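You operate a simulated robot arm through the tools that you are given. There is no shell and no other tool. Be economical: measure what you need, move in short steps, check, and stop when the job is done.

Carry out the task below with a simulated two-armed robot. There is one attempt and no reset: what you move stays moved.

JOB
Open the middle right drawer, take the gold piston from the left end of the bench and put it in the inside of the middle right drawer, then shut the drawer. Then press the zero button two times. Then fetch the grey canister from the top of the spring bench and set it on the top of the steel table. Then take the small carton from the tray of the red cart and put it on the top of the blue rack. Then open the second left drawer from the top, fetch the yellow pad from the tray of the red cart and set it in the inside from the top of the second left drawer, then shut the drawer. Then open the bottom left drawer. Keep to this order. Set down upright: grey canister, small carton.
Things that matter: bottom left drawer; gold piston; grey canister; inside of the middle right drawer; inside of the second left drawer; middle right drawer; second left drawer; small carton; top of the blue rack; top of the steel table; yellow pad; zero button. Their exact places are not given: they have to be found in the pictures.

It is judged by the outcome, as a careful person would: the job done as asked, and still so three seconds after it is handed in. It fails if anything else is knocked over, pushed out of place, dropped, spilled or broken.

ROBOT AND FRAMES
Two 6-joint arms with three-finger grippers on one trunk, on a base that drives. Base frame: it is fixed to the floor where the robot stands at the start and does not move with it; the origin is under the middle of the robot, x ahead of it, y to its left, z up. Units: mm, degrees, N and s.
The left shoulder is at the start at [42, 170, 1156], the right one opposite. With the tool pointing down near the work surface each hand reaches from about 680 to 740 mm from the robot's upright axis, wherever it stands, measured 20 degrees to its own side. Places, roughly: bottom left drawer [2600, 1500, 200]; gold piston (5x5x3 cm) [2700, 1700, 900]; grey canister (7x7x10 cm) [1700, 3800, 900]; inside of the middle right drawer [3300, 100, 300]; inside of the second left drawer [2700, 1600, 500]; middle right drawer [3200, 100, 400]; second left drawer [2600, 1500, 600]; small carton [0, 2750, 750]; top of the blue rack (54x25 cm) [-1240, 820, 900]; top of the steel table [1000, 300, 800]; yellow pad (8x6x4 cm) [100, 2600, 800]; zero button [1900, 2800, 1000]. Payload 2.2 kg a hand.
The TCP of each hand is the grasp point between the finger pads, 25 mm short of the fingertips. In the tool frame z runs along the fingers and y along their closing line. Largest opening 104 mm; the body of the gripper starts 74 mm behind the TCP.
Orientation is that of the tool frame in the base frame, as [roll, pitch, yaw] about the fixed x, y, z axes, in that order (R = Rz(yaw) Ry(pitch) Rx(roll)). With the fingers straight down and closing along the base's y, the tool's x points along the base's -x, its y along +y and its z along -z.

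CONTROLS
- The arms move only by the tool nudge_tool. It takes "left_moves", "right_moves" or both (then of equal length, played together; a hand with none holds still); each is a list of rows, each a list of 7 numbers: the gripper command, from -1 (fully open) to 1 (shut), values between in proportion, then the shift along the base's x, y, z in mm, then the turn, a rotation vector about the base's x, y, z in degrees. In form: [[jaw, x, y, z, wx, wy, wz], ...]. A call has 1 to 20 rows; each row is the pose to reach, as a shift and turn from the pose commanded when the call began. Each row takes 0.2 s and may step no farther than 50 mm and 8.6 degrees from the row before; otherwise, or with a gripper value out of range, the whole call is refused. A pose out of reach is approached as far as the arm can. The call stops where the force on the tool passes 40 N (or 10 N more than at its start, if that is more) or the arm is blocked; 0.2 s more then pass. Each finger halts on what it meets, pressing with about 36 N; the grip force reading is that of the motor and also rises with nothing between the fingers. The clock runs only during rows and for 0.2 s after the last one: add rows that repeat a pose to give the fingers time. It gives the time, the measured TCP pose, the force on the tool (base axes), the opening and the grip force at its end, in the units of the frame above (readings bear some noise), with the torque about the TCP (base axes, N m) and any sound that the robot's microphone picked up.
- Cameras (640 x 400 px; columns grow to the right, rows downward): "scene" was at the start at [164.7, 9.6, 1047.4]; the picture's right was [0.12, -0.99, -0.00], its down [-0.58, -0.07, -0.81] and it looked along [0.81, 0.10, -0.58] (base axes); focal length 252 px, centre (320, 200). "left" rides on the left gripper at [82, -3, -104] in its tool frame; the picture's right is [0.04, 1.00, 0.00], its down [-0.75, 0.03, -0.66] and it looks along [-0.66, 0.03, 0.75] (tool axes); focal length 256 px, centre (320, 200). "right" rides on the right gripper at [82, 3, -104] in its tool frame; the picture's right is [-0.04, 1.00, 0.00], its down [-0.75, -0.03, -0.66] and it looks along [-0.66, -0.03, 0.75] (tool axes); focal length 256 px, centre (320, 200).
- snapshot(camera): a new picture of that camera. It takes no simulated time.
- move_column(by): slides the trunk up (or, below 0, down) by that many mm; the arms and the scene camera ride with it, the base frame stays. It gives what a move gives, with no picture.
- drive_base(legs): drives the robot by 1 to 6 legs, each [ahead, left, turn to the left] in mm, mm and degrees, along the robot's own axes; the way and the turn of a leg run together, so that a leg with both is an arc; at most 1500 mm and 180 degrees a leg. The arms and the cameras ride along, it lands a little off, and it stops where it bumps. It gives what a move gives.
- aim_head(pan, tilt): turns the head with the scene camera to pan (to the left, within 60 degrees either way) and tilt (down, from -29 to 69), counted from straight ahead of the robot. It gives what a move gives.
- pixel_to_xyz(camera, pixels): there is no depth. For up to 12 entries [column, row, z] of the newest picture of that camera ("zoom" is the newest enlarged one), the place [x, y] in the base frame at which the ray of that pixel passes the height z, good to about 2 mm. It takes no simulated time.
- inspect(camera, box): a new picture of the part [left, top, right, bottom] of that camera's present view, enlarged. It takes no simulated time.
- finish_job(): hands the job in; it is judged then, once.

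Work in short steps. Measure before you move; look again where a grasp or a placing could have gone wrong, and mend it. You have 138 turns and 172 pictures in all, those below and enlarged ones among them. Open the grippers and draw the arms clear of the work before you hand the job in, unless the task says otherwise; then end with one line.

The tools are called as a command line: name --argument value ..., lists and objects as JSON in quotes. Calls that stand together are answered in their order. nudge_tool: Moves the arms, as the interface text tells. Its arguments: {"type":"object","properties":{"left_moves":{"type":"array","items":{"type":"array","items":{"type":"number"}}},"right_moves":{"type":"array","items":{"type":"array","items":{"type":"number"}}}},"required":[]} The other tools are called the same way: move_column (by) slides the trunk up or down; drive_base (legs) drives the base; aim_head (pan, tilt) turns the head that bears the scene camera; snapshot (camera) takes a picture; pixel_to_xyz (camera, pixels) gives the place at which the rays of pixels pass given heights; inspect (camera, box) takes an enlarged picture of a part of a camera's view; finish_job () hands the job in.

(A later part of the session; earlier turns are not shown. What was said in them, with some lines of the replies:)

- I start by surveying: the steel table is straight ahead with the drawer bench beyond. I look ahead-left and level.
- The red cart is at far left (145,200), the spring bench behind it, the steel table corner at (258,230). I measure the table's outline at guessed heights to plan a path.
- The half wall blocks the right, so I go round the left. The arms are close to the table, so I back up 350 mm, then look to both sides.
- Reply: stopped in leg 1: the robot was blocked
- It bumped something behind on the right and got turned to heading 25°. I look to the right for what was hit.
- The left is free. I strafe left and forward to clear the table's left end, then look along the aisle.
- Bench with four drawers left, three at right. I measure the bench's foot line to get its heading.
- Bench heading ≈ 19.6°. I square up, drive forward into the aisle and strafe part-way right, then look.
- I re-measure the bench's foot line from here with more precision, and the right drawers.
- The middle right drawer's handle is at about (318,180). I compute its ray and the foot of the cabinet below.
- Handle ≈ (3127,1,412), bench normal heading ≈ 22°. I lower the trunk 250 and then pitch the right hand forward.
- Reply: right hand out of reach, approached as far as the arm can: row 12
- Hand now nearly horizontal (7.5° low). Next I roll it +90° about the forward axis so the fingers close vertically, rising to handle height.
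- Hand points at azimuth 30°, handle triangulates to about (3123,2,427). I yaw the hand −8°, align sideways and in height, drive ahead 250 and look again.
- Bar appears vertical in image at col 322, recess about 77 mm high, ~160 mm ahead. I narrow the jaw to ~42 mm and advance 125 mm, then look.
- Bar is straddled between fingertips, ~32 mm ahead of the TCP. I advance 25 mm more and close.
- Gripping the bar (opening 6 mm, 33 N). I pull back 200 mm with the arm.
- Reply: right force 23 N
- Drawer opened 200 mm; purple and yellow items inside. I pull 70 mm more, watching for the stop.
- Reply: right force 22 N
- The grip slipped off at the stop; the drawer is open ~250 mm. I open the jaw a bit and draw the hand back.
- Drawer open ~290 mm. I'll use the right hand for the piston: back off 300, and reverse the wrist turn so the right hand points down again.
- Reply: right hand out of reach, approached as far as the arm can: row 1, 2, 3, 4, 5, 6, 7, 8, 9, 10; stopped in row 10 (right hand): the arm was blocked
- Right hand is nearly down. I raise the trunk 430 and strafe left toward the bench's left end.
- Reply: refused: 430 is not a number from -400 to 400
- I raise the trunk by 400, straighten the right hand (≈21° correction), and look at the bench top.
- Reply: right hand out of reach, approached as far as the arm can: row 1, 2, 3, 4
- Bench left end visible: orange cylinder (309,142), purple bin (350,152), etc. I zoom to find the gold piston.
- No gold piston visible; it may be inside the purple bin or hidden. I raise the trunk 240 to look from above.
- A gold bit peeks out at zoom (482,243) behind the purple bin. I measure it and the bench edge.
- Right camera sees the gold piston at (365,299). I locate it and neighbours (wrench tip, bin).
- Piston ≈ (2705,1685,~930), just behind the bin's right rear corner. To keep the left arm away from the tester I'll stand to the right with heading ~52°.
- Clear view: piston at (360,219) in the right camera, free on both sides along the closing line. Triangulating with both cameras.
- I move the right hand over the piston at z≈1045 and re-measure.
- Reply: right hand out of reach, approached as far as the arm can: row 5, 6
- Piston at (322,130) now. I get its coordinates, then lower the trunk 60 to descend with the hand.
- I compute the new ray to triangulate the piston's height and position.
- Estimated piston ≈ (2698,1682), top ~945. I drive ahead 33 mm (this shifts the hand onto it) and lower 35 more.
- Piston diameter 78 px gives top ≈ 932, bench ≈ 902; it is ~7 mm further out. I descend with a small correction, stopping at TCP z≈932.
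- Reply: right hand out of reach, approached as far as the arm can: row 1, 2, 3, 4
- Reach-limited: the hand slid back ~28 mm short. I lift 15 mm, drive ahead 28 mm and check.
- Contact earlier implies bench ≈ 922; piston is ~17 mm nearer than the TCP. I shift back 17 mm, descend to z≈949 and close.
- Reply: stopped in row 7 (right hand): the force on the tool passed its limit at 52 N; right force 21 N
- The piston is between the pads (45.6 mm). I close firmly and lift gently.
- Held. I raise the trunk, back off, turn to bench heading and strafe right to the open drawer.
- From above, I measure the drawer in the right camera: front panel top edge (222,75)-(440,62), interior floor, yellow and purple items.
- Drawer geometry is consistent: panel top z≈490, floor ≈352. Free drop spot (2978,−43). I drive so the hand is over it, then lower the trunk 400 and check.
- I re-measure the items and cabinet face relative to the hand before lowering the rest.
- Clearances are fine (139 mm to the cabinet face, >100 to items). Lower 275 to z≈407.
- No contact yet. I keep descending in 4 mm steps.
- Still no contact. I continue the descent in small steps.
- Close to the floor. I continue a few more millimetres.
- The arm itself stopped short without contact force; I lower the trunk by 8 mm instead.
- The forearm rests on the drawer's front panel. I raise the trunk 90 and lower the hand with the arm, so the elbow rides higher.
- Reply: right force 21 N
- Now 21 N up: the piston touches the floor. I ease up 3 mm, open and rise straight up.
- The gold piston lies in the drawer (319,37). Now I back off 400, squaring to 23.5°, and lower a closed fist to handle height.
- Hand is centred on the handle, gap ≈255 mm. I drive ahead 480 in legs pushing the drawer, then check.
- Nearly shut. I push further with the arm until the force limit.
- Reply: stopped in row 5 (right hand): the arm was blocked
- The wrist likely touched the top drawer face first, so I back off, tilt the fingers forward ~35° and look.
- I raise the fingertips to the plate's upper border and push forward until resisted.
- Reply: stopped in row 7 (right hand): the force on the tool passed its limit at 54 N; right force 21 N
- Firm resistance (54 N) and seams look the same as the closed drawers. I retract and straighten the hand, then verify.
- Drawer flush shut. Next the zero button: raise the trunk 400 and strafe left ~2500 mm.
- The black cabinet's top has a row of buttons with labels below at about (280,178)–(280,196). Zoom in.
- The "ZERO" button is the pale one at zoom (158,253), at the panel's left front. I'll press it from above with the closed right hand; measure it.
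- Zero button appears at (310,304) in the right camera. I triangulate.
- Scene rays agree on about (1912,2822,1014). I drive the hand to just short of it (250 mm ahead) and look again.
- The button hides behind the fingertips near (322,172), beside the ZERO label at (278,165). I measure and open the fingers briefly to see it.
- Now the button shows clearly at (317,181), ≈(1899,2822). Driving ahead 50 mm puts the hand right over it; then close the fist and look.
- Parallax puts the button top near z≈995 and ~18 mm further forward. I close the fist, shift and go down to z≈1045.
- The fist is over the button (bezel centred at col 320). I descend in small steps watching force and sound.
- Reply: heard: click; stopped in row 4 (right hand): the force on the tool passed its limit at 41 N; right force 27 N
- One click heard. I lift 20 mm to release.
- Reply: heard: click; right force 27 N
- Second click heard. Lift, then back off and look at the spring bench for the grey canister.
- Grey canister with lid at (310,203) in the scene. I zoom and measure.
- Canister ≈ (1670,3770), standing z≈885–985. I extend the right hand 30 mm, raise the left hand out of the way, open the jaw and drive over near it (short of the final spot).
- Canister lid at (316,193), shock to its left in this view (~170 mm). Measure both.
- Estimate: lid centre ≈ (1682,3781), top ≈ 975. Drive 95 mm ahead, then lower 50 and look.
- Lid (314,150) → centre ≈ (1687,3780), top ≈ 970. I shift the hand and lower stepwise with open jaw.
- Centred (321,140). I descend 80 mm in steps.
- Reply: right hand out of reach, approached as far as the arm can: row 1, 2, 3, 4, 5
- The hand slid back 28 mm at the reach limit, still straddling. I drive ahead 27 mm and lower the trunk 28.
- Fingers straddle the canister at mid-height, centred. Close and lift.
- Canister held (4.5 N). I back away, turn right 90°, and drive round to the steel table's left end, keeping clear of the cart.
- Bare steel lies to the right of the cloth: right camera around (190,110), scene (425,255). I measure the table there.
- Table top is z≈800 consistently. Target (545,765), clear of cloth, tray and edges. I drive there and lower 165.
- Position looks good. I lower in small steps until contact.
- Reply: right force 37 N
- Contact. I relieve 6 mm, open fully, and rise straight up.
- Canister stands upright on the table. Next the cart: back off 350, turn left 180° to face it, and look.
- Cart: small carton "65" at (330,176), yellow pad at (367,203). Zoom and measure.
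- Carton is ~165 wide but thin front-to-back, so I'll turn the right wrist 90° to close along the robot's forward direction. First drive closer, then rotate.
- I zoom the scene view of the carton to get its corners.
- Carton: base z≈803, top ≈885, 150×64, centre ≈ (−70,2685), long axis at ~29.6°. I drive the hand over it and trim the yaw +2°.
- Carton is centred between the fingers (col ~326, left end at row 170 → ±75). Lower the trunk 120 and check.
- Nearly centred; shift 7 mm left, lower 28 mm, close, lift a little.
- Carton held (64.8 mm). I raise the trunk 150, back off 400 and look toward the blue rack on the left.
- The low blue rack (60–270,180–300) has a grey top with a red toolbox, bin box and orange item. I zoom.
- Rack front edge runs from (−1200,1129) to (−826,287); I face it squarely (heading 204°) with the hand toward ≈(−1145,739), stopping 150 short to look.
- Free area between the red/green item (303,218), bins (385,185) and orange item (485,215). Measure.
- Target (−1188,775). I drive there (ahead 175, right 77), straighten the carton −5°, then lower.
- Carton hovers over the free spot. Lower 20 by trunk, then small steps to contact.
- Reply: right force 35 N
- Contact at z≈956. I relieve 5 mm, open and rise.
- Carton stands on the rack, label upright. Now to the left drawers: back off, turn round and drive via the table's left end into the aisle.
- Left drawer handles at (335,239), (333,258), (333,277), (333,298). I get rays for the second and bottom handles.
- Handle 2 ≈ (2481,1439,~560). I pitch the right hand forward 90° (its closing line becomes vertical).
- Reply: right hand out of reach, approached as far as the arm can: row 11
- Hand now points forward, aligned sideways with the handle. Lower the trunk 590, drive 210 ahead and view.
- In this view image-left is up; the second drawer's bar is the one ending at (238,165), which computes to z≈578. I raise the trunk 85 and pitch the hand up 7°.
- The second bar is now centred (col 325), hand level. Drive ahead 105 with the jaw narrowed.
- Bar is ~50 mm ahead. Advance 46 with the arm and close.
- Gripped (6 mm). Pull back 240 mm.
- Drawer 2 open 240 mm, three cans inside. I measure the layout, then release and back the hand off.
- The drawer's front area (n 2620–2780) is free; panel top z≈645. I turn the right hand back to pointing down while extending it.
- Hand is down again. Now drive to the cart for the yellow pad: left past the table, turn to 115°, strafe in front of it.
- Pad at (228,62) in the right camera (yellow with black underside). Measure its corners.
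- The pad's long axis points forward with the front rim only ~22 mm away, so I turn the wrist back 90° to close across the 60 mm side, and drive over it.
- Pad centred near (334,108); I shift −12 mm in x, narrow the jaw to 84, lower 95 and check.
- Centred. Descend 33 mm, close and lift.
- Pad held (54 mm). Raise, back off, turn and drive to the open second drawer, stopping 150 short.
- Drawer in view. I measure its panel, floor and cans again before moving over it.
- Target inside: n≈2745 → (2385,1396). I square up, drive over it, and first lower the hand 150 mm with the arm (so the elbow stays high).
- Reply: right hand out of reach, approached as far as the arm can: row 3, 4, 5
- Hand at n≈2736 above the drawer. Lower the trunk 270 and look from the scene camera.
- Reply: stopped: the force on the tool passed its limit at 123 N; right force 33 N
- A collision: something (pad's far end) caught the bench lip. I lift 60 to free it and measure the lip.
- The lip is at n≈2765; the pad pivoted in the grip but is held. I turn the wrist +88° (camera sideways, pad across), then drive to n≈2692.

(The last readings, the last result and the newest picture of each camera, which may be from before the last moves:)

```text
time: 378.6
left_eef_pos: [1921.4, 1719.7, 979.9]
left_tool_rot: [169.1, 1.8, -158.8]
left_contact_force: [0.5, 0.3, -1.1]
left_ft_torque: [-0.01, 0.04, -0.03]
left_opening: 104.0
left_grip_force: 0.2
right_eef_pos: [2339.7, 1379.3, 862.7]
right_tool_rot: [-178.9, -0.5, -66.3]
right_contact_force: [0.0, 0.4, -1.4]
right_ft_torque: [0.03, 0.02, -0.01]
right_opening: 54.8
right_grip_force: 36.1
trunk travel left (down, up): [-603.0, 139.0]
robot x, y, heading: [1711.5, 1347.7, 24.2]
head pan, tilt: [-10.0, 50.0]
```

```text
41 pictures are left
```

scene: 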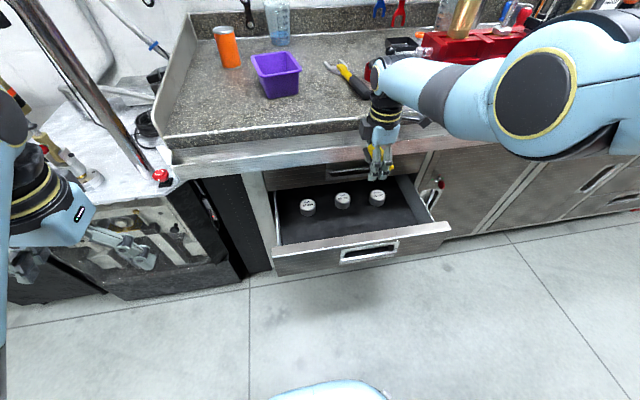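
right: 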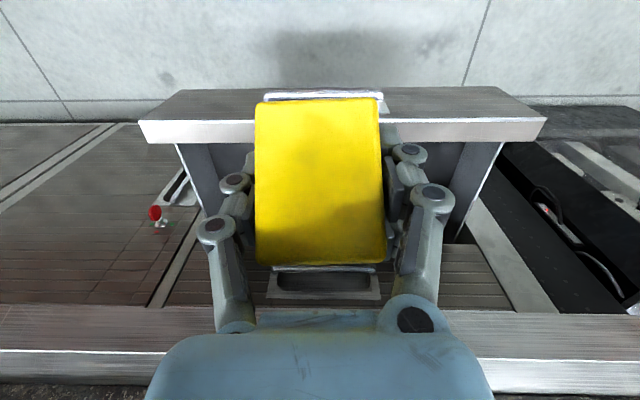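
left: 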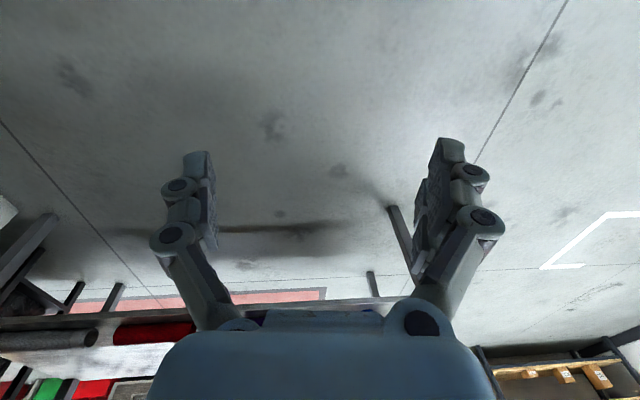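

Hand at n≈2697. I nudge 7 mm back and lower the trunk 140, checking force.

nudge_tool --right_moves '[[0.9, -7, -3, 0, 0, 0, 0], [0.9, -7, -3, 0, 0, 0, 0]]'

move_column --by -140

snapshot --camera "scene"

snapshot --camera "right"

```text
time: 379.2
left_eef_pos: [1921.7, 1719.8, 981.6]
left_tool_rot: [169.1, 1.9, -158.8]
left_contact_force: [0.7, 0.0, 0.1]
left_ft_torque: [0.0, 0.01, -0.02]
left_opening: 103.9
left_grip_force: 0.0
right_eef_pos: [2332.2, 1374.5, 863.9]
right_tool_rot: [-178.7, -0.5, -66.4]
right_contact_force: [0.3, 0.2, -0.9]
right_ft_torque: [0.01, 0.01, 0.0]
right_opening: 54.7
right_grip_force: 35.8
trunk travel left (down, up): [-603.0, 139.0]
robot x, y, heading: [1705.6, 1349.6, 24.2]
head pan, tilt: [-10.0, 50.0]
```

```text
time: 380.9
left_eef_pos: [1919.3, 1719.9, 842.6]
left_tool_rot: [169.0, 1.9, -158.8]
left_contact_force: [0.3, 0.0, -0.2]
left_ft_torque: [0.02, -0.03, 0.0]
left_opening: 104.0
left_grip_force: 0.0
right_eef_pos: [2331.8, 1375.9, 724.5]
right_tool_rot: [-178.8, -0.5, -66.4]
right_contact_force: [-0.7, -0.6, -1.0]
right_ft_torque: [0.02, -0.03, -0.01]
right_opening: 54.4
right_grip_force: 36.2
trunk travel left (down, up): [-463.0, 279.0]
robot x, y, heading: [1709.9, 1345.5, 24.1]
head pan, tilt: [-10.0, 50.0]
```

```text
40 pictures are left
```

scene: 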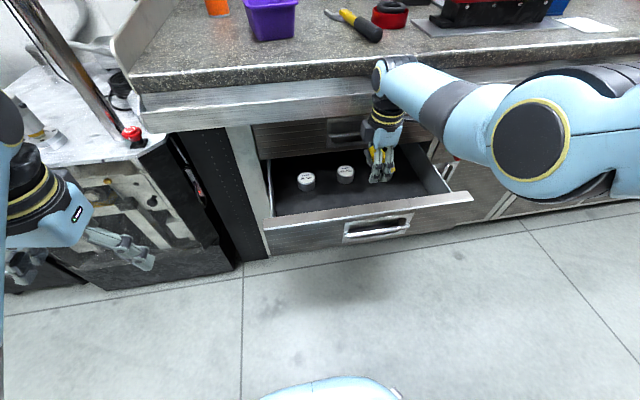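

```text
39 pictures are left
```

right: 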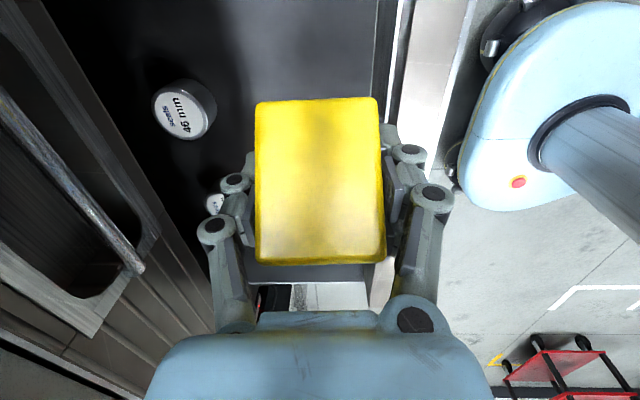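

Past the lip without contact. I check the panel's inner edge and nearest can relative to the hand.

pixel_to_xyz --camera "right" --pixels '[[390, 60, 645], [410, 60, 645], [185, 115, 565], [216, 203, 565], [320, 80, 520]]'

```text
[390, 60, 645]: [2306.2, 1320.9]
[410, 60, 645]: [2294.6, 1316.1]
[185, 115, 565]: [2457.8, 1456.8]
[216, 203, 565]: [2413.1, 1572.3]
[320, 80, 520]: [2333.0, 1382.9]
```

Back finger is ~8 mm from the panel; shift 12 mm forward and lower 110.

nudge_tool --right_moves '[[0.9, 6, 2, -10, 0, 0, 0], [0.9, 11, 5, -20, 0, 0, 0], [0.9, 11, 5, -20, 0, 0, 0]]'

move_column --by -95

snapshot --camera "scene"

```text
time: 381.7
left_eef_pos: [1920.1, 1719.7, 842.4]
left_tool_rot: [169.1, 2.0, -158.7]
left_contact_force: [1.7, 0.8, 0.4]
left_ft_torque: [-0.01, 0.01, -0.02]
left_opening: 104.1
left_grip_force: 0.1
right_eef_pos: [2341.6, 1381.0, 704.2]
right_tool_rot: [-178.7, -0.5, -66.4]
right_contact_force: [-0.5, 0.2, -1.6]
right_ft_torque: [0.0, 0.05, 0.01]
right_opening: 54.9
right_grip_force: 35.8
trunk travel left (down, up): [-463.0, 279.0]
robot x, y, heading: [1707.9, 1349.4, 24.3]
head pan, tilt: [-10.0, 50.0]
```

```text
time: 382.9
left_eef_pos: [1919.6, 1719.3, 747.6]
left_tool_rot: [169.0, 2.0, -158.8]
left_contact_force: [-0.3, -0.2, -0.3]
left_ft_torque: [0.0, 0.03, 0.02]
left_opening: 104.1
left_grip_force: 0.2
right_eef_pos: [2342.0, 1379.4, 609.3]
right_tool_rot: [-178.7, -0.5, -66.4]
right_contact_force: [-0.5, -0.2, -0.8]
right_ft_torque: [0.02, 0.0, 0.01]
right_opening: 54.6
right_grip_force: 36.1
trunk travel left (down, up): [-368.0, 374.0]
robot x, y, heading: [1709.4, 1347.2, 24.1]
head pan, tilt: [-10.0, 50.0]
```

```text
38 pictures are left
```

scene: 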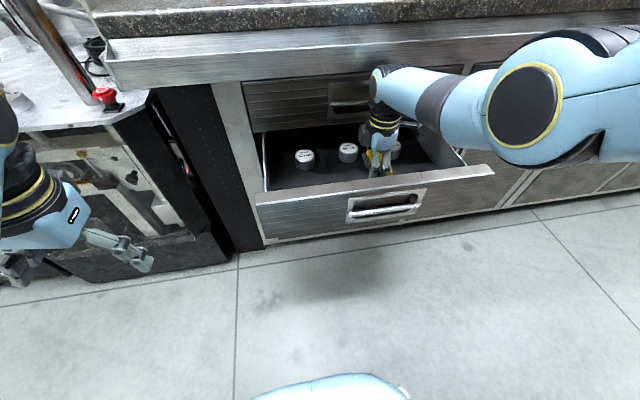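

Clear so far. Descend in small steps for floor contact.

nudge_tool --right_moves '[[0.9, 0, 0, -10, 0, 0, 0], [0.9, 0, 0, -20, 0, 0, 0], [0.9, 0, 0, -30, 0, 0, 0], [0.9, 0, 0, -36, 0, 0, 0], [0.9, 0, 0, -41, 0, 0, 0], [0.9, 0, 0, -46, 0, 0, 0]]'

snapshot --camera "right"

```text
time: 384.4
left_eef_pos: [1920.3, 1719.1, 747.6]
left_tool_rot: [169.1, 1.9, -158.8]
left_contact_force: [0.5, 0.1, 0.9]
left_ft_torque: [-0.01, 0.01, -0.01]
left_opening: 104.3
left_grip_force: 0.0
right_eef_pos: [2331.3, 1374.9, 574.9]
right_tool_rot: [-178.7, -0.6, -66.4]
right_contact_force: [0.0, -0.6, -2.1]
right_ft_torque: [-0.02, -0.02, 0.0]
right_opening: 54.7
right_grip_force: 36.4
right hand out of reach, approached as far as the arm can: row 3, 4, 5, 6
trunk travel left (down, up): [-368.0, 374.0]
robot x, y, heading: [1706.9, 1346.2, 24.1]
head pan, tilt: [-10.0, 50.0]
```

```text
37 pictures are left
```

right: 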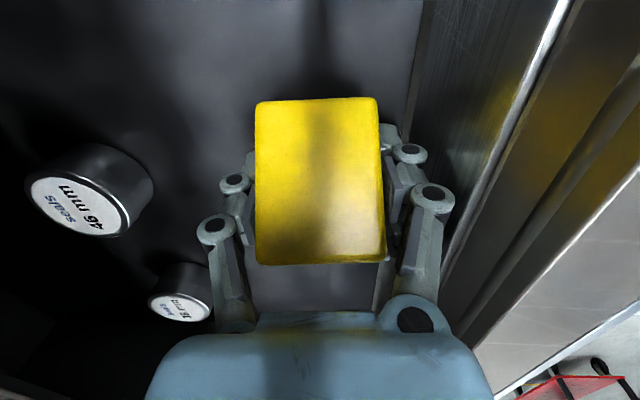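

Reach limit pulled it back 11 mm; drive ahead 12 and lower the trunk 15.

drive_base --legs '[[13, 0, 0]]'

move_column --by -14

snapshot --camera "right"

```text
time: 385.1
left_eef_pos: [1933.4, 1726.5, 745.5]
left_tool_rot: [169.1, 1.9, -158.8]
left_contact_force: [-0.5, 0.2, -0.3]
left_ft_torque: [0.0, 0.01, 0.01]
left_opening: 104.1
left_grip_force: 0.1
right_eef_pos: [2343.7, 1380.9, 575.2]
right_tool_rot: [-178.7, -0.5, -66.3]
right_contact_force: [0.0, -0.1, -0.4]
right_ft_torque: [0.01, 0.04, 0.01]
right_opening: 54.9
right_grip_force: 35.8
trunk travel left (down, up): [-368.0, 374.0]
robot x, y, heading: [1720.6, 1352.5, 24.3]
head pan, tilt: [-10.0, 50.0]
```

```text
time: 385.7
left_eef_pos: [1931.3, 1725.5, 732.8]
left_tool_rot: [169.1, 1.9, -158.7]
left_contact_force: [0.4, 0.4, 1.0]
left_ft_torque: [0.01, -0.02, 0.01]
left_opening: 104.2
left_grip_force: 0.1
right_eef_pos: [2343.5, 1380.8, 562.5]
right_tool_rot: [-178.8, -0.4, -66.4]
right_contact_force: [-1.8, -0.5, -1.0]
right_ft_torque: [0.0, -0.01, -0.03]
right_opening: 54.5
right_grip_force: 36.2
trunk travel left (down, up): [-354.0, 388.0]
robot x, y, heading: [1722.1, 1352.7, 24.1]
head pan, tilt: [-10.0, 50.0]
```

```text
36 pictures are left
```

right: 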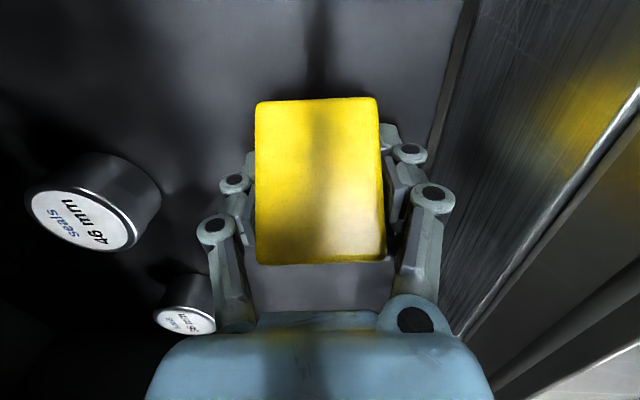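

No contact yet; lower in two 8 mm steps.

move_column --by -8

move_column --by -8

```text
time: 386.3
left_eef_pos: [1932.5, 1726.3, 724.8]
left_tool_rot: [169.1, 1.9, -158.8]
left_contact_force: [0.2, -0.5, 0.1]
left_ft_torque: [0.01, 0.04, -0.03]
left_opening: 104.2
left_grip_force: 0.1
right_eef_pos: [2344.3, 1380.5, 554.9]
right_tool_rot: [-178.9, -0.5, -66.5]
right_contact_force: [1.8, -0.1, 3.4]
right_ft_torque: [-0.14, 0.06, 0.07]
right_opening: 54.9
right_grip_force: 35.7
trunk travel left (down, up): [-346.0, 396.0]
robot x, y, heading: [1721.0, 1350.9, 24.3]
head pan, tilt: [-10.0, 50.0]
```

```text
time: 386.8
left_eef_pos: [1932.0, 1725.1, 717.8]
left_tool_rot: [169.1, 1.9, -158.7]
left_contact_force: [-0.2, -0.5, 0.8]
left_ft_torque: [0.01, 0.01, 0.03]
left_opening: 104.0
left_grip_force: 0.0
right_eef_pos: [2349.3, 1383.6, 554.8]
right_tool_rot: [-178.0, -0.5, -66.4]
right_contact_force: [0.4, 1.8, 16.2]
right_ft_torque: [-0.44, 0.3, -0.01]
right_opening: 55.1
right_grip_force: 35.9
trunk travel left (down, up): [-340.0, 402.0]
robot x, y, heading: [1717.6, 1351.0, 24.2]
head pan, tilt: [-10.0, 50.0]
stopped: the force on the tool passed its limit at 45 N (the readings are from after the stop); the commanded pose is now the measured one
```

Contact. Open to ~76 mm, rise a little and look.

nudge_tool --right_moves '[[0.4, 0, 0, 2, 0, 0, 0], [0, 0, 0, 2, 0, 0, 0], [-0.4, 0, 0, 2, 0, 0, 0], [-0.45, 0, 0, 3, 0, 0, 0], [-0.45, 0, 0, 20, 0, 0, 0], [-0.45, 0, 0, 50, 0, 0, 0], [-0.45, 0, 0, 80, 0, 0, 0]]'

snapshot --camera "right"

```text
time: 388.4
left_eef_pos: [1931.6, 1726.0, 718.2]
left_tool_rot: [169.2, 1.9, -158.8]
left_contact_force: [0.5, 0.1, 0.6]
left_ft_torque: [-0.01, -0.04, -0.01]
left_opening: 104.0
left_grip_force: 0.1
right_eef_pos: [2346.9, 1383.5, 631.3]
right_tool_rot: [-178.4, -0.5, -66.4]
right_contact_force: [0.2, 0.2, -0.4]
right_ft_torque: [-0.02, -0.03, 0.01]
right_opening: 75.3
right_grip_force: 0.0
trunk travel left (down, up): [-340.0, 402.0]
robot x, y, heading: [1720.1, 1352.5, 23.9]
head pan, tilt: [-10.0, 50.0]
```

```text
35 pictures are left
```

right: 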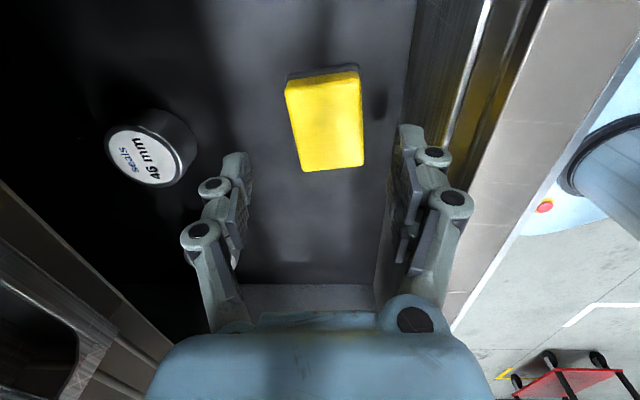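

The yellow pad lies in the drawer. Rise clear of the lip, back off, then pitch the hand forward as a closed fist.

move_column --by 70

nudge_tool --right_moves '[[-0.45, -8, -4, 0, 0, 0, 0], [-0.45, -15, -7, 0, 0, 0, 0]]'

move_column --by 60

drive_base --legs '[[-400, 0, 0]]'

nudge_tool --right_moves '[[0, 5, 2, 0, 3.36, -7.48, 0], [1, 10, 4, 0, 6.7, -15, 0], [1, 15, 7, 0, 10.1, -22.4, 0], [1, 20, 9, 0, 13.4, -30, 0], [1, 25, 11, 0, 16.8, -37.4, 0], [1, 30, 13, 0, 20.2, -44.9, 0], [1, 35, 16, 0, 23.5, -52.4, 0], [1, 40, 18, 0, 26.9, -59.8, 0], [1, 45, 20, 0, 30.2, -67.3, 0], [1, 45, 20, 0, 33.6, -74.8, 0], [1, 45, 20, 0, 36.6, -81.5, 0]]'

snapshot --camera "scene"

```text
time: 389.5
left_eef_pos: [1931.3, 1725.9, 787.4]
left_tool_rot: [169.1, 1.8, -158.8]
left_contact_force: [-0.2, 0.0, -0.3]
left_ft_torque: [0.0, 0.03, 0.01]
left_opening: 104.1
left_grip_force: 0.0
right_eef_pos: [2347.4, 1381.6, 700.9]
right_tool_rot: [-178.4, -0.5, -66.4]
right_contact_force: [0.1, -0.8, 0.7]
right_ft_torque: [0.0, -0.02, 0.03]
right_opening: 75.2
right_grip_force: 0.1
trunk travel left (down, up): [-410.0, 332.0]
robot x, y, heading: [1721.6, 1351.9, 24.3]
head pan, tilt: [-10.0, 50.0]
```

```text
time: 390.1
left_eef_pos: [1931.3, 1724.2, 787.5]
left_tool_rot: [169.1, 1.9, -158.7]
left_contact_force: [-0.4, -0.5, 0.2]
left_ft_torque: [-0.01, -0.01, 0.0]
left_opening: 103.9
left_grip_force: 0.1
right_eef_pos: [2332.0, 1375.5, 701.7]
right_tool_rot: [-178.3, -0.6, -66.4]
right_contact_force: [1.1, 1.2, 0.0]
right_ft_torque: [-0.05, -0.01, -0.01]
right_opening: 75.6
right_grip_force: 0.1
trunk travel left (down, up): [-410.0, 332.0]
robot x, y, heading: [1722.7, 1350.4, 23.9]
head pan, tilt: [-10.0, 50.0]
```

```text
time: 391.1
left_eef_pos: [1932.2, 1725.8, 847.2]
left_tool_rot: [169.2, 1.8, -158.8]
left_contact_force: [0.1, -0.3, -0.6]
left_ft_torque: [0.02, 0.06, -0.01]
left_opening: 104.2
left_grip_force: 0.1
right_eef_pos: [2331.4, 1375.1, 761.6]
right_tool_rot: [-178.5, -0.4, -66.3]
right_contact_force: [0.4, 0.2, -0.4]
right_ft_torque: [-0.02, 0.02, 0.02]
right_opening: 75.3
right_grip_force: 0.0
trunk travel left (down, up): [-470.0, 272.0]
robot x, y, heading: [1719.3, 1349.0, 24.1]
head pan, tilt: [-10.0, 50.0]
```

```text
time: 393.5
left_eef_pos: [1570.1, 1565.7, 848.3]
left_tool_rot: [169.1, 1.9, -158.5]
left_contact_force: [1.0, 0.5, 0.8]
left_ft_torque: [0.04, -0.01, 0.03]
left_opening: 104.1
left_grip_force: 0.1
right_eef_pos: [1973.4, 1216.8, 760.8]
right_tool_rot: [-178.3, -0.5, -66.1]
right_contact_force: [-0.4, 0.2, -0.5]
right_ft_torque: [0.01, 0.01, -0.01]
right_opening: 75.4
right_grip_force: 0.1
trunk travel left (down, up): [-470.0, 272.0]
robot x, y, heading: [1359.6, 1189.4, 24.0]
head pan, tilt: [-10.0, 50.0]
```

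```text
time: 395.9
left_eef_pos: [1570.1, 1565.8, 846.7]
left_tool_rot: [169.1, 1.9, -158.5]
left_contact_force: [-0.3, -0.5, 0.0]
left_ft_torque: [0.01, -0.01, -0.02]
left_opening: 104.1
left_grip_force: 0.1
right_eef_pos: [2017.1, 1237.5, 760.0]
right_tool_rot: [-89.0, 0.1, -66.4]
right_contact_force: [0.7, -0.7, 0.3]
right_ft_torque: [0.04, -0.01, 0.04]
right_opening: 0.0
right_grip_force: 28.4
right hand out of reach, approached as far as the arm can: row 9
trunk travel left (down, up): [-470.0, 272.0]
robot x, y, heading: [1358.5, 1187.8, 24.6]
head pan, tilt: [-10.0, 50.0]
```

```text
34 pictures are left
```

scene: 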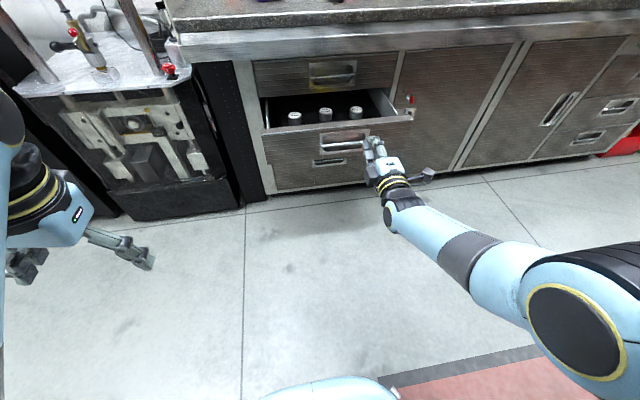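

Fist points forward, aligned with drawer 2 (v≈322). Lower 130 to the upper plate border height, then drive to push.

move_column --by -132

drive_base --legs '[[220, 0, 0]]'

snapshot --camera "right"

```text
time: 397.5
left_eef_pos: [1570.3, 1564.8, 716.7]
left_tool_rot: [169.2, 1.9, -158.5]
left_contact_force: [0.2, -0.5, 0.8]
left_ft_torque: [-0.02, 0.0, 0.0]
left_opening: 104.0
left_grip_force: 0.1
right_eef_pos: [2017.4, 1236.8, 629.8]
right_tool_rot: [-88.9, 0.3, -66.3]
right_contact_force: [0.9, -0.1, -0.2]
right_ft_torque: [0.01, 0.0, -0.02]
right_opening: 0.0
right_grip_force: 28.4
trunk travel left (down, up): [-338.0, 404.0]
robot x, y, heading: [1361.8, 1189.1, 24.8]
head pan, tilt: [-10.0, 50.0]
```

```text
time: 399.2
left_eef_pos: [1771.9, 1655.5, 715.8]
left_tool_rot: [169.2, 1.8, -158.6]
left_contact_force: [0.3, 0.0, -0.1]
left_ft_torque: [-0.03, -0.01, 0.04]
left_opening: 104.1
left_grip_force: 0.0
right_eef_pos: [2218.6, 1326.0, 628.3]
right_tool_rot: [-89.0, 0.3, -66.5]
right_contact_force: [-0.3, -0.8, -0.2]
right_ft_torque: [0.01, -0.03, 0.06]
right_opening: 0.0
right_grip_force: 28.3
trunk travel left (down, up): [-338.0, 404.0]
robot x, y, heading: [1561.3, 1282.0, 24.1]
head pan, tilt: [-10.0, 50.0]
```

```text
33 pictures are left
```

right: 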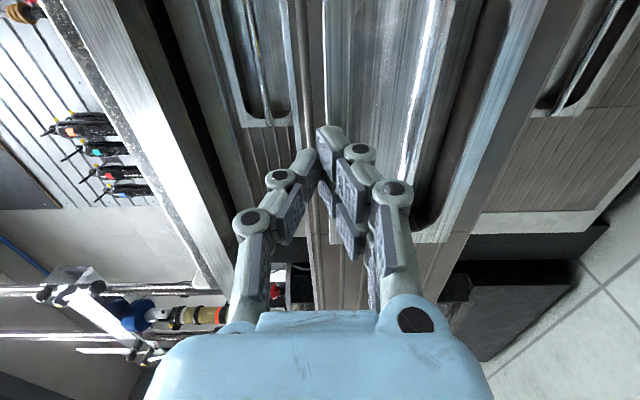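

The fist is ~10 mm below the panel's top edge; lower 7 mm, then push with drive legs.

move_column --by -7

drive_base --legs '[[120, 0, 0], [110, 0, 0]]'

snapshot --camera "scene"

```text
time: 399.8
left_eef_pos: [1771.8, 1655.5, 708.7]
left_tool_rot: [169.1, 1.9, -158.6]
left_contact_force: [-0.3, 0.7, 0.2]
left_ft_torque: [-0.04, -0.03, 0.0]
left_opening: 103.9
left_grip_force: 0.1
right_eef_pos: [2218.0, 1325.8, 621.8]
right_tool_rot: [-89.0, 0.3, -66.5]
right_contact_force: [0.4, 0.6, -0.3]
right_ft_torque: [-0.01, 0.04, 0.03]
right_opening: 0.2
right_grip_force: 28.0
trunk travel left (down, up): [-331.0, 411.0]
robot x, y, heading: [1562.3, 1281.6, 24.2]
head pan, tilt: [-10.0, 50.0]
```

```text
time: 401.8
left_eef_pos: [1987.1, 1753.2, 709.4]
left_tool_rot: [169.1, 1.8, -158.5]
left_contact_force: [1.1, 0.3, 0.2]
left_ft_torque: [-0.03, 0.0, -0.01]
left_opening: 103.9
left_grip_force: 0.2
right_eef_pos: [2433.2, 1424.4, 621.9]
right_tool_rot: [-88.9, 0.3, -66.3]
right_contact_force: [0.9, 0.9, 0.4]
right_ft_torque: [0.03, -0.02, 0.01]
right_opening: 0.0
right_grip_force: 28.4
trunk travel left (down, up): [-331.0, 411.0]
robot x, y, heading: [1776.5, 1377.3, 24.3]
head pan, tilt: [-10.0, 50.0]
```

```text
32 pictures are left
```

scene: 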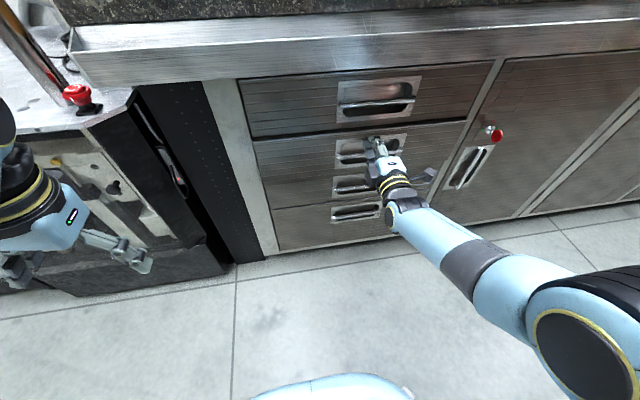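

Nearly shut. Push the rest with the arm until resisted.

nudge_tool --right_moves '[[1, 9, 4, 0, 0, 0, 0], [1, 18, 8, 0, 0, 0, 0], [1, 27, 12, 0, 0, 0, 0], [1, 36, 16, 0, 0, 0, 0], [1, 45, 20, 0, 0, 0, 0], [1, 54, 24, 0, 0, 0, 0]]'

inspect --camera "scene" --box '[200, 50, 500, 270]'

```text
time: 402.6
left_eef_pos: [1984.0, 1751.0, 709.6]
left_tool_rot: [169.1, 2.1, -158.8]
left_contact_force: [0.8, -0.4, -0.5]
left_ft_torque: [0.03, -0.01, -0.02]
left_opening: 104.0
left_grip_force: 0.1
right_eef_pos: [2449.9, 1430.9, 619.5]
right_tool_rot: [-88.9, 0.2, -66.4]
right_contact_force: [-19.8, -7.1, 11.6]
right_ft_torque: [0.19, -0.06, 0.26]
right_opening: 5.8
right_grip_force: 28.8
trunk travel left (down, up): [-331.0, 411.0]
robot x, y, heading: [1773.8, 1374.4, 24.3]
head pan, tilt: [-10.0, 50.0]
stopped in row 3 (right hand): the force on the tool passed its limit at 50 N (the readings are from after the stop); the commanded pose is now the measured one
```

```text
1.82 times, centred on (350, 160) of scene
```

zoom: 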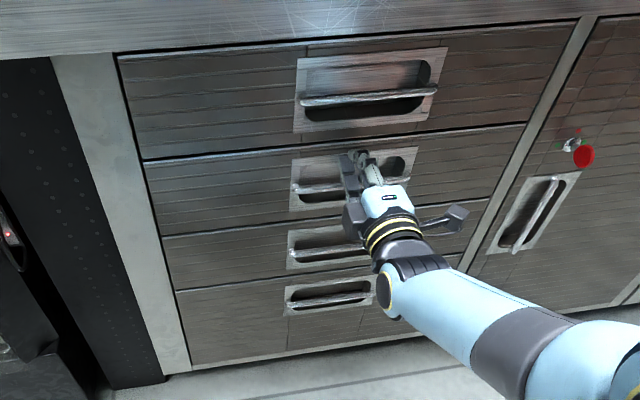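

Drawer 2 is flush (fist tip at the face plane, 50 N). Now the bottom drawer (bar z≈290): back off 190, open the jaw, lower the trunk 325.

drive_base --legs '[[-190, 0, 0]]'

move_column --by -325

nudge_tool --right_moves '[[0.6, 0, 0, 0, 0, 0, 0], [0.2, 0, 0, 0, 0, 0, 0], [0.2, 0, 0, 0, 0, 0, 0]]'

snapshot --camera "right"

snapshot --camera "scene"

```text
time: 404.1
left_eef_pos: [1811.9, 1673.0, 710.0]
left_tool_rot: [169.1, 1.9, -158.7]
left_contact_force: [-0.4, 0.1, 0.1]
left_ft_torque: [-0.01, 0.01, 0.03]
left_opening: 104.0
left_grip_force: 0.0
right_eef_pos: [2278.4, 1351.9, 619.3]
right_tool_rot: [-89.2, 0.4, -66.4]
right_contact_force: [0.0, 0.7, 0.7]
right_ft_torque: [-0.02, -0.01, -0.01]
right_opening: 0.0
right_grip_force: 27.9
trunk travel left (down, up): [-331.0, 411.0]
robot x, y, heading: [1600.4, 1300.3, 24.2]
head pan, tilt: [-10.0, 50.0]
```

```text
time: 407.3
left_eef_pos: [1801.0, 1680.7, 381.8]
left_tool_rot: [167.1, 0.7, -159.6]
left_contact_force: [0.3, 0.5, -0.1]
left_ft_torque: [0.01, 0.0, -0.02]
left_opening: 104.1
left_grip_force: 0.0
right_eef_pos: [2277.7, 1353.0, 293.5]
right_tool_rot: [-89.2, 0.3, -66.5]
right_contact_force: [-0.5, -0.3, 0.4]
right_ft_torque: [0.03, -0.03, -0.03]
right_opening: 0.0
right_grip_force: 28.7
trunk travel left (down, up): [-6.0, 736.0]
robot x, y, heading: [1602.3, 1298.3, 24.1]
head pan, tilt: [-10.0, 50.0]
```

```text
time: 408.1
left_eef_pos: [1803.1, 1681.9, 382.6]
left_tool_rot: [167.1, 1.1, -159.6]
left_contact_force: [0.4, 0.0, 0.3]
left_ft_torque: [-0.02, 0.0, 0.0]
left_opening: 104.0
left_grip_force: 0.0
right_eef_pos: [2278.5, 1352.5, 293.8]
right_tool_rot: [-89.2, 0.3, -66.5]
right_contact_force: [-1.0, -1.0, -1.2]
right_ft_torque: [0.01, -0.03, 0.0]
right_opening: 41.6
right_grip_force: 0.1
trunk travel left (down, up): [-6.0, 736.0]
robot x, y, heading: [1602.8, 1297.9, 24.3]
head pan, tilt: [-10.0, 50.0]
```

```text
30 pictures are left
```

right: 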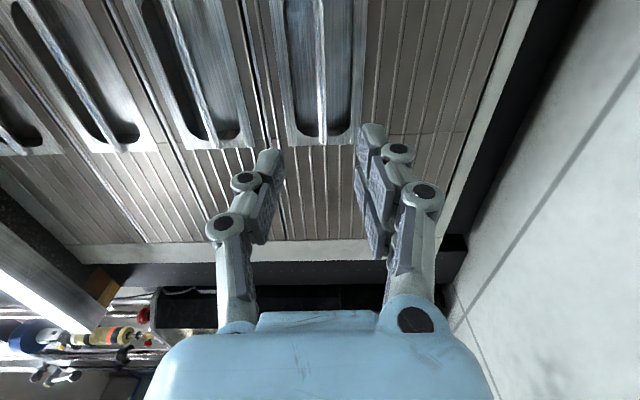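

```text
29 pictures are left
```

scene: 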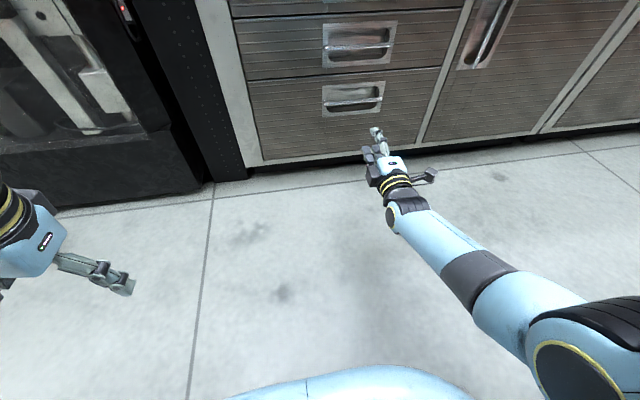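

Bottom bar centred (col 322), ~204 mm ahead. Drive ahead 155 and look.

drive_base --legs '[[155, 0, 0]]'

snapshot --camera "right"

```text
time: 409.5
left_eef_pos: [1951.3, 1748.5, 382.4]
left_tool_rot: [167.2, 1.3, -159.4]
left_contact_force: [0.3, 0.3, 0.1]
left_ft_torque: [0.01, -0.04, 0.0]
left_opening: 104.1
left_grip_force: 0.0
right_eef_pos: [2423.9, 1420.7, 293.2]
right_tool_rot: [-89.2, 0.3, -66.4]
right_contact_force: [0.2, 0.2, 0.6]
right_ft_torque: [0.0, 0.01, -0.05]
right_opening: 41.7
right_grip_force: 0.0
trunk travel left (down, up): [-6.0, 736.0]
robot x, y, heading: [1747.9, 1365.5, 24.3]
head pan, tilt: [-10.0, 50.0]
```

```text
28 pictures are left
```

right: 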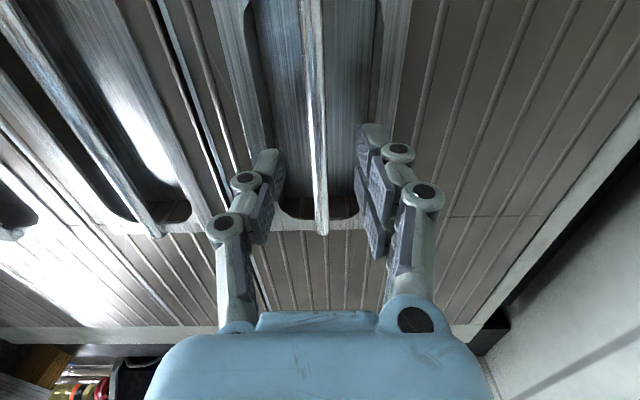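

Same geometry as the second drawer's grasp. Advance 44 mm and close.

nudge_tool --right_moves '[[0.2, 18, 8, 2, 0, 0, 0], [0.2, 32, 14, 2, 0, 0, 0], [0.2, 40, 17, 2, 0, 0, 0], [0.6, 40, 17, 2, 0, 0, 0], [1, 40, 17, 2, 0, 0, 0], [1, 40, 17, 2, 0, 0, 0], [1, 40, 17, 2, 0, 0, 0]]'

nudge_tool --right_moves '[[1, -14, -6, 0, 0, 0, 0], [1, -32, -14, 0, 0, 0, 0], [1, -50, -22, 0, 0, 0, 0], [1, -70, -31, 0, 0, 0, 0], [1, -92, -40, 0, 0, 0, 0], [1, -115, -50, 0, 0, 0, 0], [1, -138, -61, 0, 0, 0, 0], [1, -160, -70, 0, 0, 0, 0], [1, -183, -80, 0, 0, 0, 0], [1, -205, -90, 0, 0, 0, 0], [1, -220, -97, 0, 0, 0, 0]]'

snapshot --camera "scene"

```text
time: 411.1
left_eef_pos: [1950.2, 1748.8, 383.1]
left_tool_rot: [167.0, 1.4, -159.5]
left_contact_force: [-0.4, -0.5, 0.2]
left_ft_torque: [-0.03, 0.01, 0.0]
left_opening: 104.0
left_grip_force: 0.0
right_eef_pos: [2464.0, 1437.0, 294.7]
right_tool_rot: [-89.4, 0.2, -66.4]
right_contact_force: [5.3, 0.7, -7.5]
right_ft_torque: [-0.19, -0.07, 0.06]
right_opening: 6.0
right_grip_force: 29.6
trunk travel left (down, up): [-6.0, 736.0]
robot x, y, heading: [1748.0, 1368.4, 24.3]
head pan, tilt: [-10.0, 50.0]
```

```text
time: 413.5
left_eef_pos: [1951.4, 1749.6, 383.0]
left_tool_rot: [167.0, 1.2, -159.5]
left_contact_force: [0.1, 0.0, -0.4]
left_ft_torque: [0.02, 0.0, -0.03]
left_opening: 103.9
left_grip_force: 0.1
right_eef_pos: [2243.4, 1339.9, 295.6]
right_tool_rot: [-89.4, 0.3, -66.4]
right_contact_force: [5.0, -12.9, -16.1]
right_ft_torque: [-0.24, -0.16, -0.04]
right_opening: 6.2
right_grip_force: 29.5
trunk travel left (down, up): [-6.0, 736.0]
robot x, y, heading: [1748.3, 1368.0, 24.5]
head pan, tilt: [-10.0, 50.0]
```

```text
27 pictures are left
```

scene: 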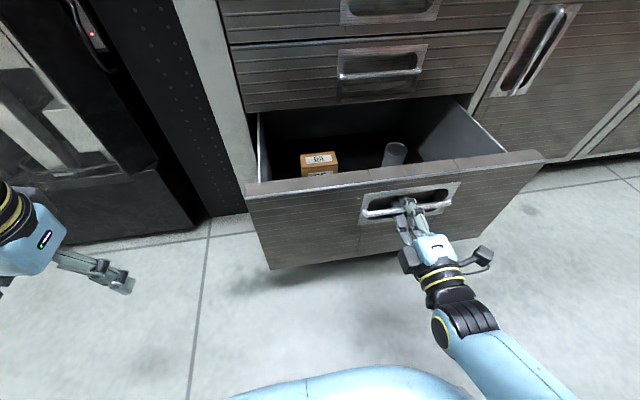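

Bottom drawer open 240 mm. I pull 40 mm more toward its stop, then release and back away.

nudge_tool --right_moves '[[1, -12, -5, 0, 0, 0, 0], [1, -24, -10, 0, 0, 0, 0], [1, -36, -16, 0, 0, 0, 0]]'

nudge_tool --right_moves '[[0.6, 0, 0, 0, 0, 0, 0], [0.2, 0, 0, 0, 0, 0, 0], [0.2, 0, 0, 0, 0, 0, 0], [0.2, -20, -9, 0, 0, 0, 0], [0.2, -50, -22, 0, 0, 0, 0]]'

drive_base --legs '[[-300, 0, 0]]'

aim_head --pan -10 --tilt 25

snapshot --camera "scene"

```text
time: 414.3
left_eef_pos: [1949.4, 1749.4, 383.5]
left_tool_rot: [167.0, 1.1, -159.5]
left_contact_force: [0.0, -0.1, -0.5]
left_ft_torque: [-0.01, 0.04, 0.06]
left_opening: 103.9
left_grip_force: 0.0
right_eef_pos: [2206.7, 1325.5, 295.2]
right_tool_rot: [-89.5, 0.4, -66.3]
right_contact_force: [1.9, -6.0, -21.1]
right_ft_torque: [-0.14, -0.12, -0.31]
right_opening: 5.9
right_grip_force: 29.2
trunk travel left (down, up): [-6.0, 736.0]
robot x, y, heading: [1747.4, 1365.9, 24.4]
head pan, tilt: [-10.0, 50.0]
```

```text
time: 415.5
left_eef_pos: [1949.4, 1750.8, 384.6]
left_tool_rot: [167.1, 1.5, -159.5]
left_contact_force: [-0.5, 0.0, 0.4]
left_ft_torque: [-0.01, 0.03, -0.01]
left_opening: 103.9
left_grip_force: 0.1
right_eef_pos: [2159.6, 1303.6, 302.7]
right_tool_rot: [-88.4, 0.2, -66.3]
right_contact_force: [-0.6, 0.2, -0.4]
right_ft_torque: [-0.02, -0.05, -0.02]
right_opening: 41.5
right_grip_force: 0.1
trunk travel left (down, up): [-6.0, 736.0]
robot x, y, heading: [1748.9, 1364.1, 24.3]
head pan, tilt: [-10.0, 50.0]
```

```text
time: 417.6
left_eef_pos: [1672.5, 1630.6, 383.4]
left_tool_rot: [167.2, 1.4, -158.4]
left_contact_force: [0.9, -0.5, 0.5]
left_ft_torque: [0.01, 0.01, 0.0]
left_opening: 104.2
left_grip_force: 0.1
right_eef_pos: [1890.7, 1186.9, 302.7]
right_tool_rot: [-88.5, 0.0, -65.3]
right_contact_force: [0.2, -0.6, 1.2]
right_ft_torque: [0.03, -0.03, -0.04]
right_opening: 41.4
right_grip_force: 0.0
trunk travel left (down, up): [-6.0, 736.0]
robot x, y, heading: [1479.7, 1242.5, 25.4]
head pan, tilt: [-10.0, 50.0]
```

```text
time: 418.5
left_eef_pos: [1672.3, 1628.9, 383.1]
left_tool_rot: [167.1, 1.3, -158.4]
left_contact_force: [-0.2, -0.2, 0.4]
left_ft_torque: [0.01, -0.04, -0.01]
left_opening: 104.0
left_grip_force: 0.0
right_eef_pos: [1891.1, 1185.6, 302.4]
right_tool_rot: [-88.5, 0.2, -65.4]
right_contact_force: [0.5, -0.2, -1.0]
right_ft_torque: [-0.02, 0.0, 0.0]
right_opening: 41.5
right_grip_force: 0.2
trunk travel left (down, up): [-6.0, 736.0]
robot x, y, heading: [1476.0, 1237.4, 25.6]
head pan, tilt: [-10.0, 25.0]
```

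```text
26 pictures are left
```

scene: 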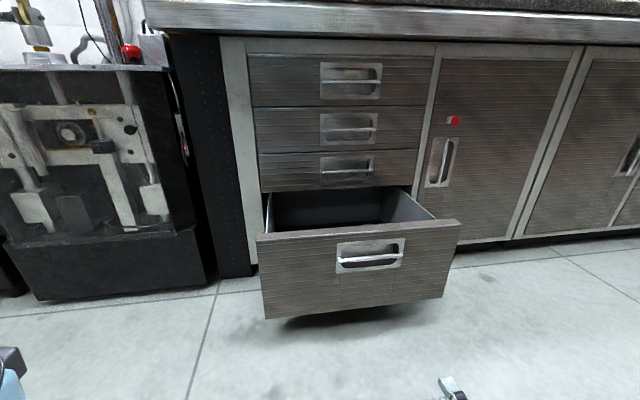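

Bottom left drawer is open and the three above are shut. I open the gripper fully and hand in.

nudge_tool --right_moves '[[-0.5, 0, 0, 0, 0, 0, 0], [-1, 0, 0, 0, 0, 0, 0], [-1, 0, 0, 0, 0, 0, 0]]'

finish_job

```text
time: 419.3
left_eef_pos: [1672.5, 1628.9, 382.7]
left_tool_rot: [167.1, 1.5, -158.3]
left_contact_force: [0.3, 0.3, -0.8]
left_ft_torque: [0.0, 0.01, 0.0]
left_opening: 103.9
left_grip_force: 0.2
right_eef_pos: [1891.7, 1186.6, 302.4]
right_tool_rot: [-88.3, 0.2, -65.3]
right_contact_force: [0.1, 0.0, -0.1]
right_ft_torque: [0.03, 0.02, 0.01]
right_opening: 104.1
right_grip_force: 0.0
trunk travel left (down, up): [-6.0, 736.0]
robot x, y, heading: [1476.2, 1243.6, 25.2]
head pan, tilt: [-10.0, 25.0]
```

```text
The job is handed in.
```

All the steps were done in the order asked and the job is handed in; two bumps on the way may count against it: the base backed into something unseen behind it at the start, and the hand hit the bench lip while carrying the yellow pad.
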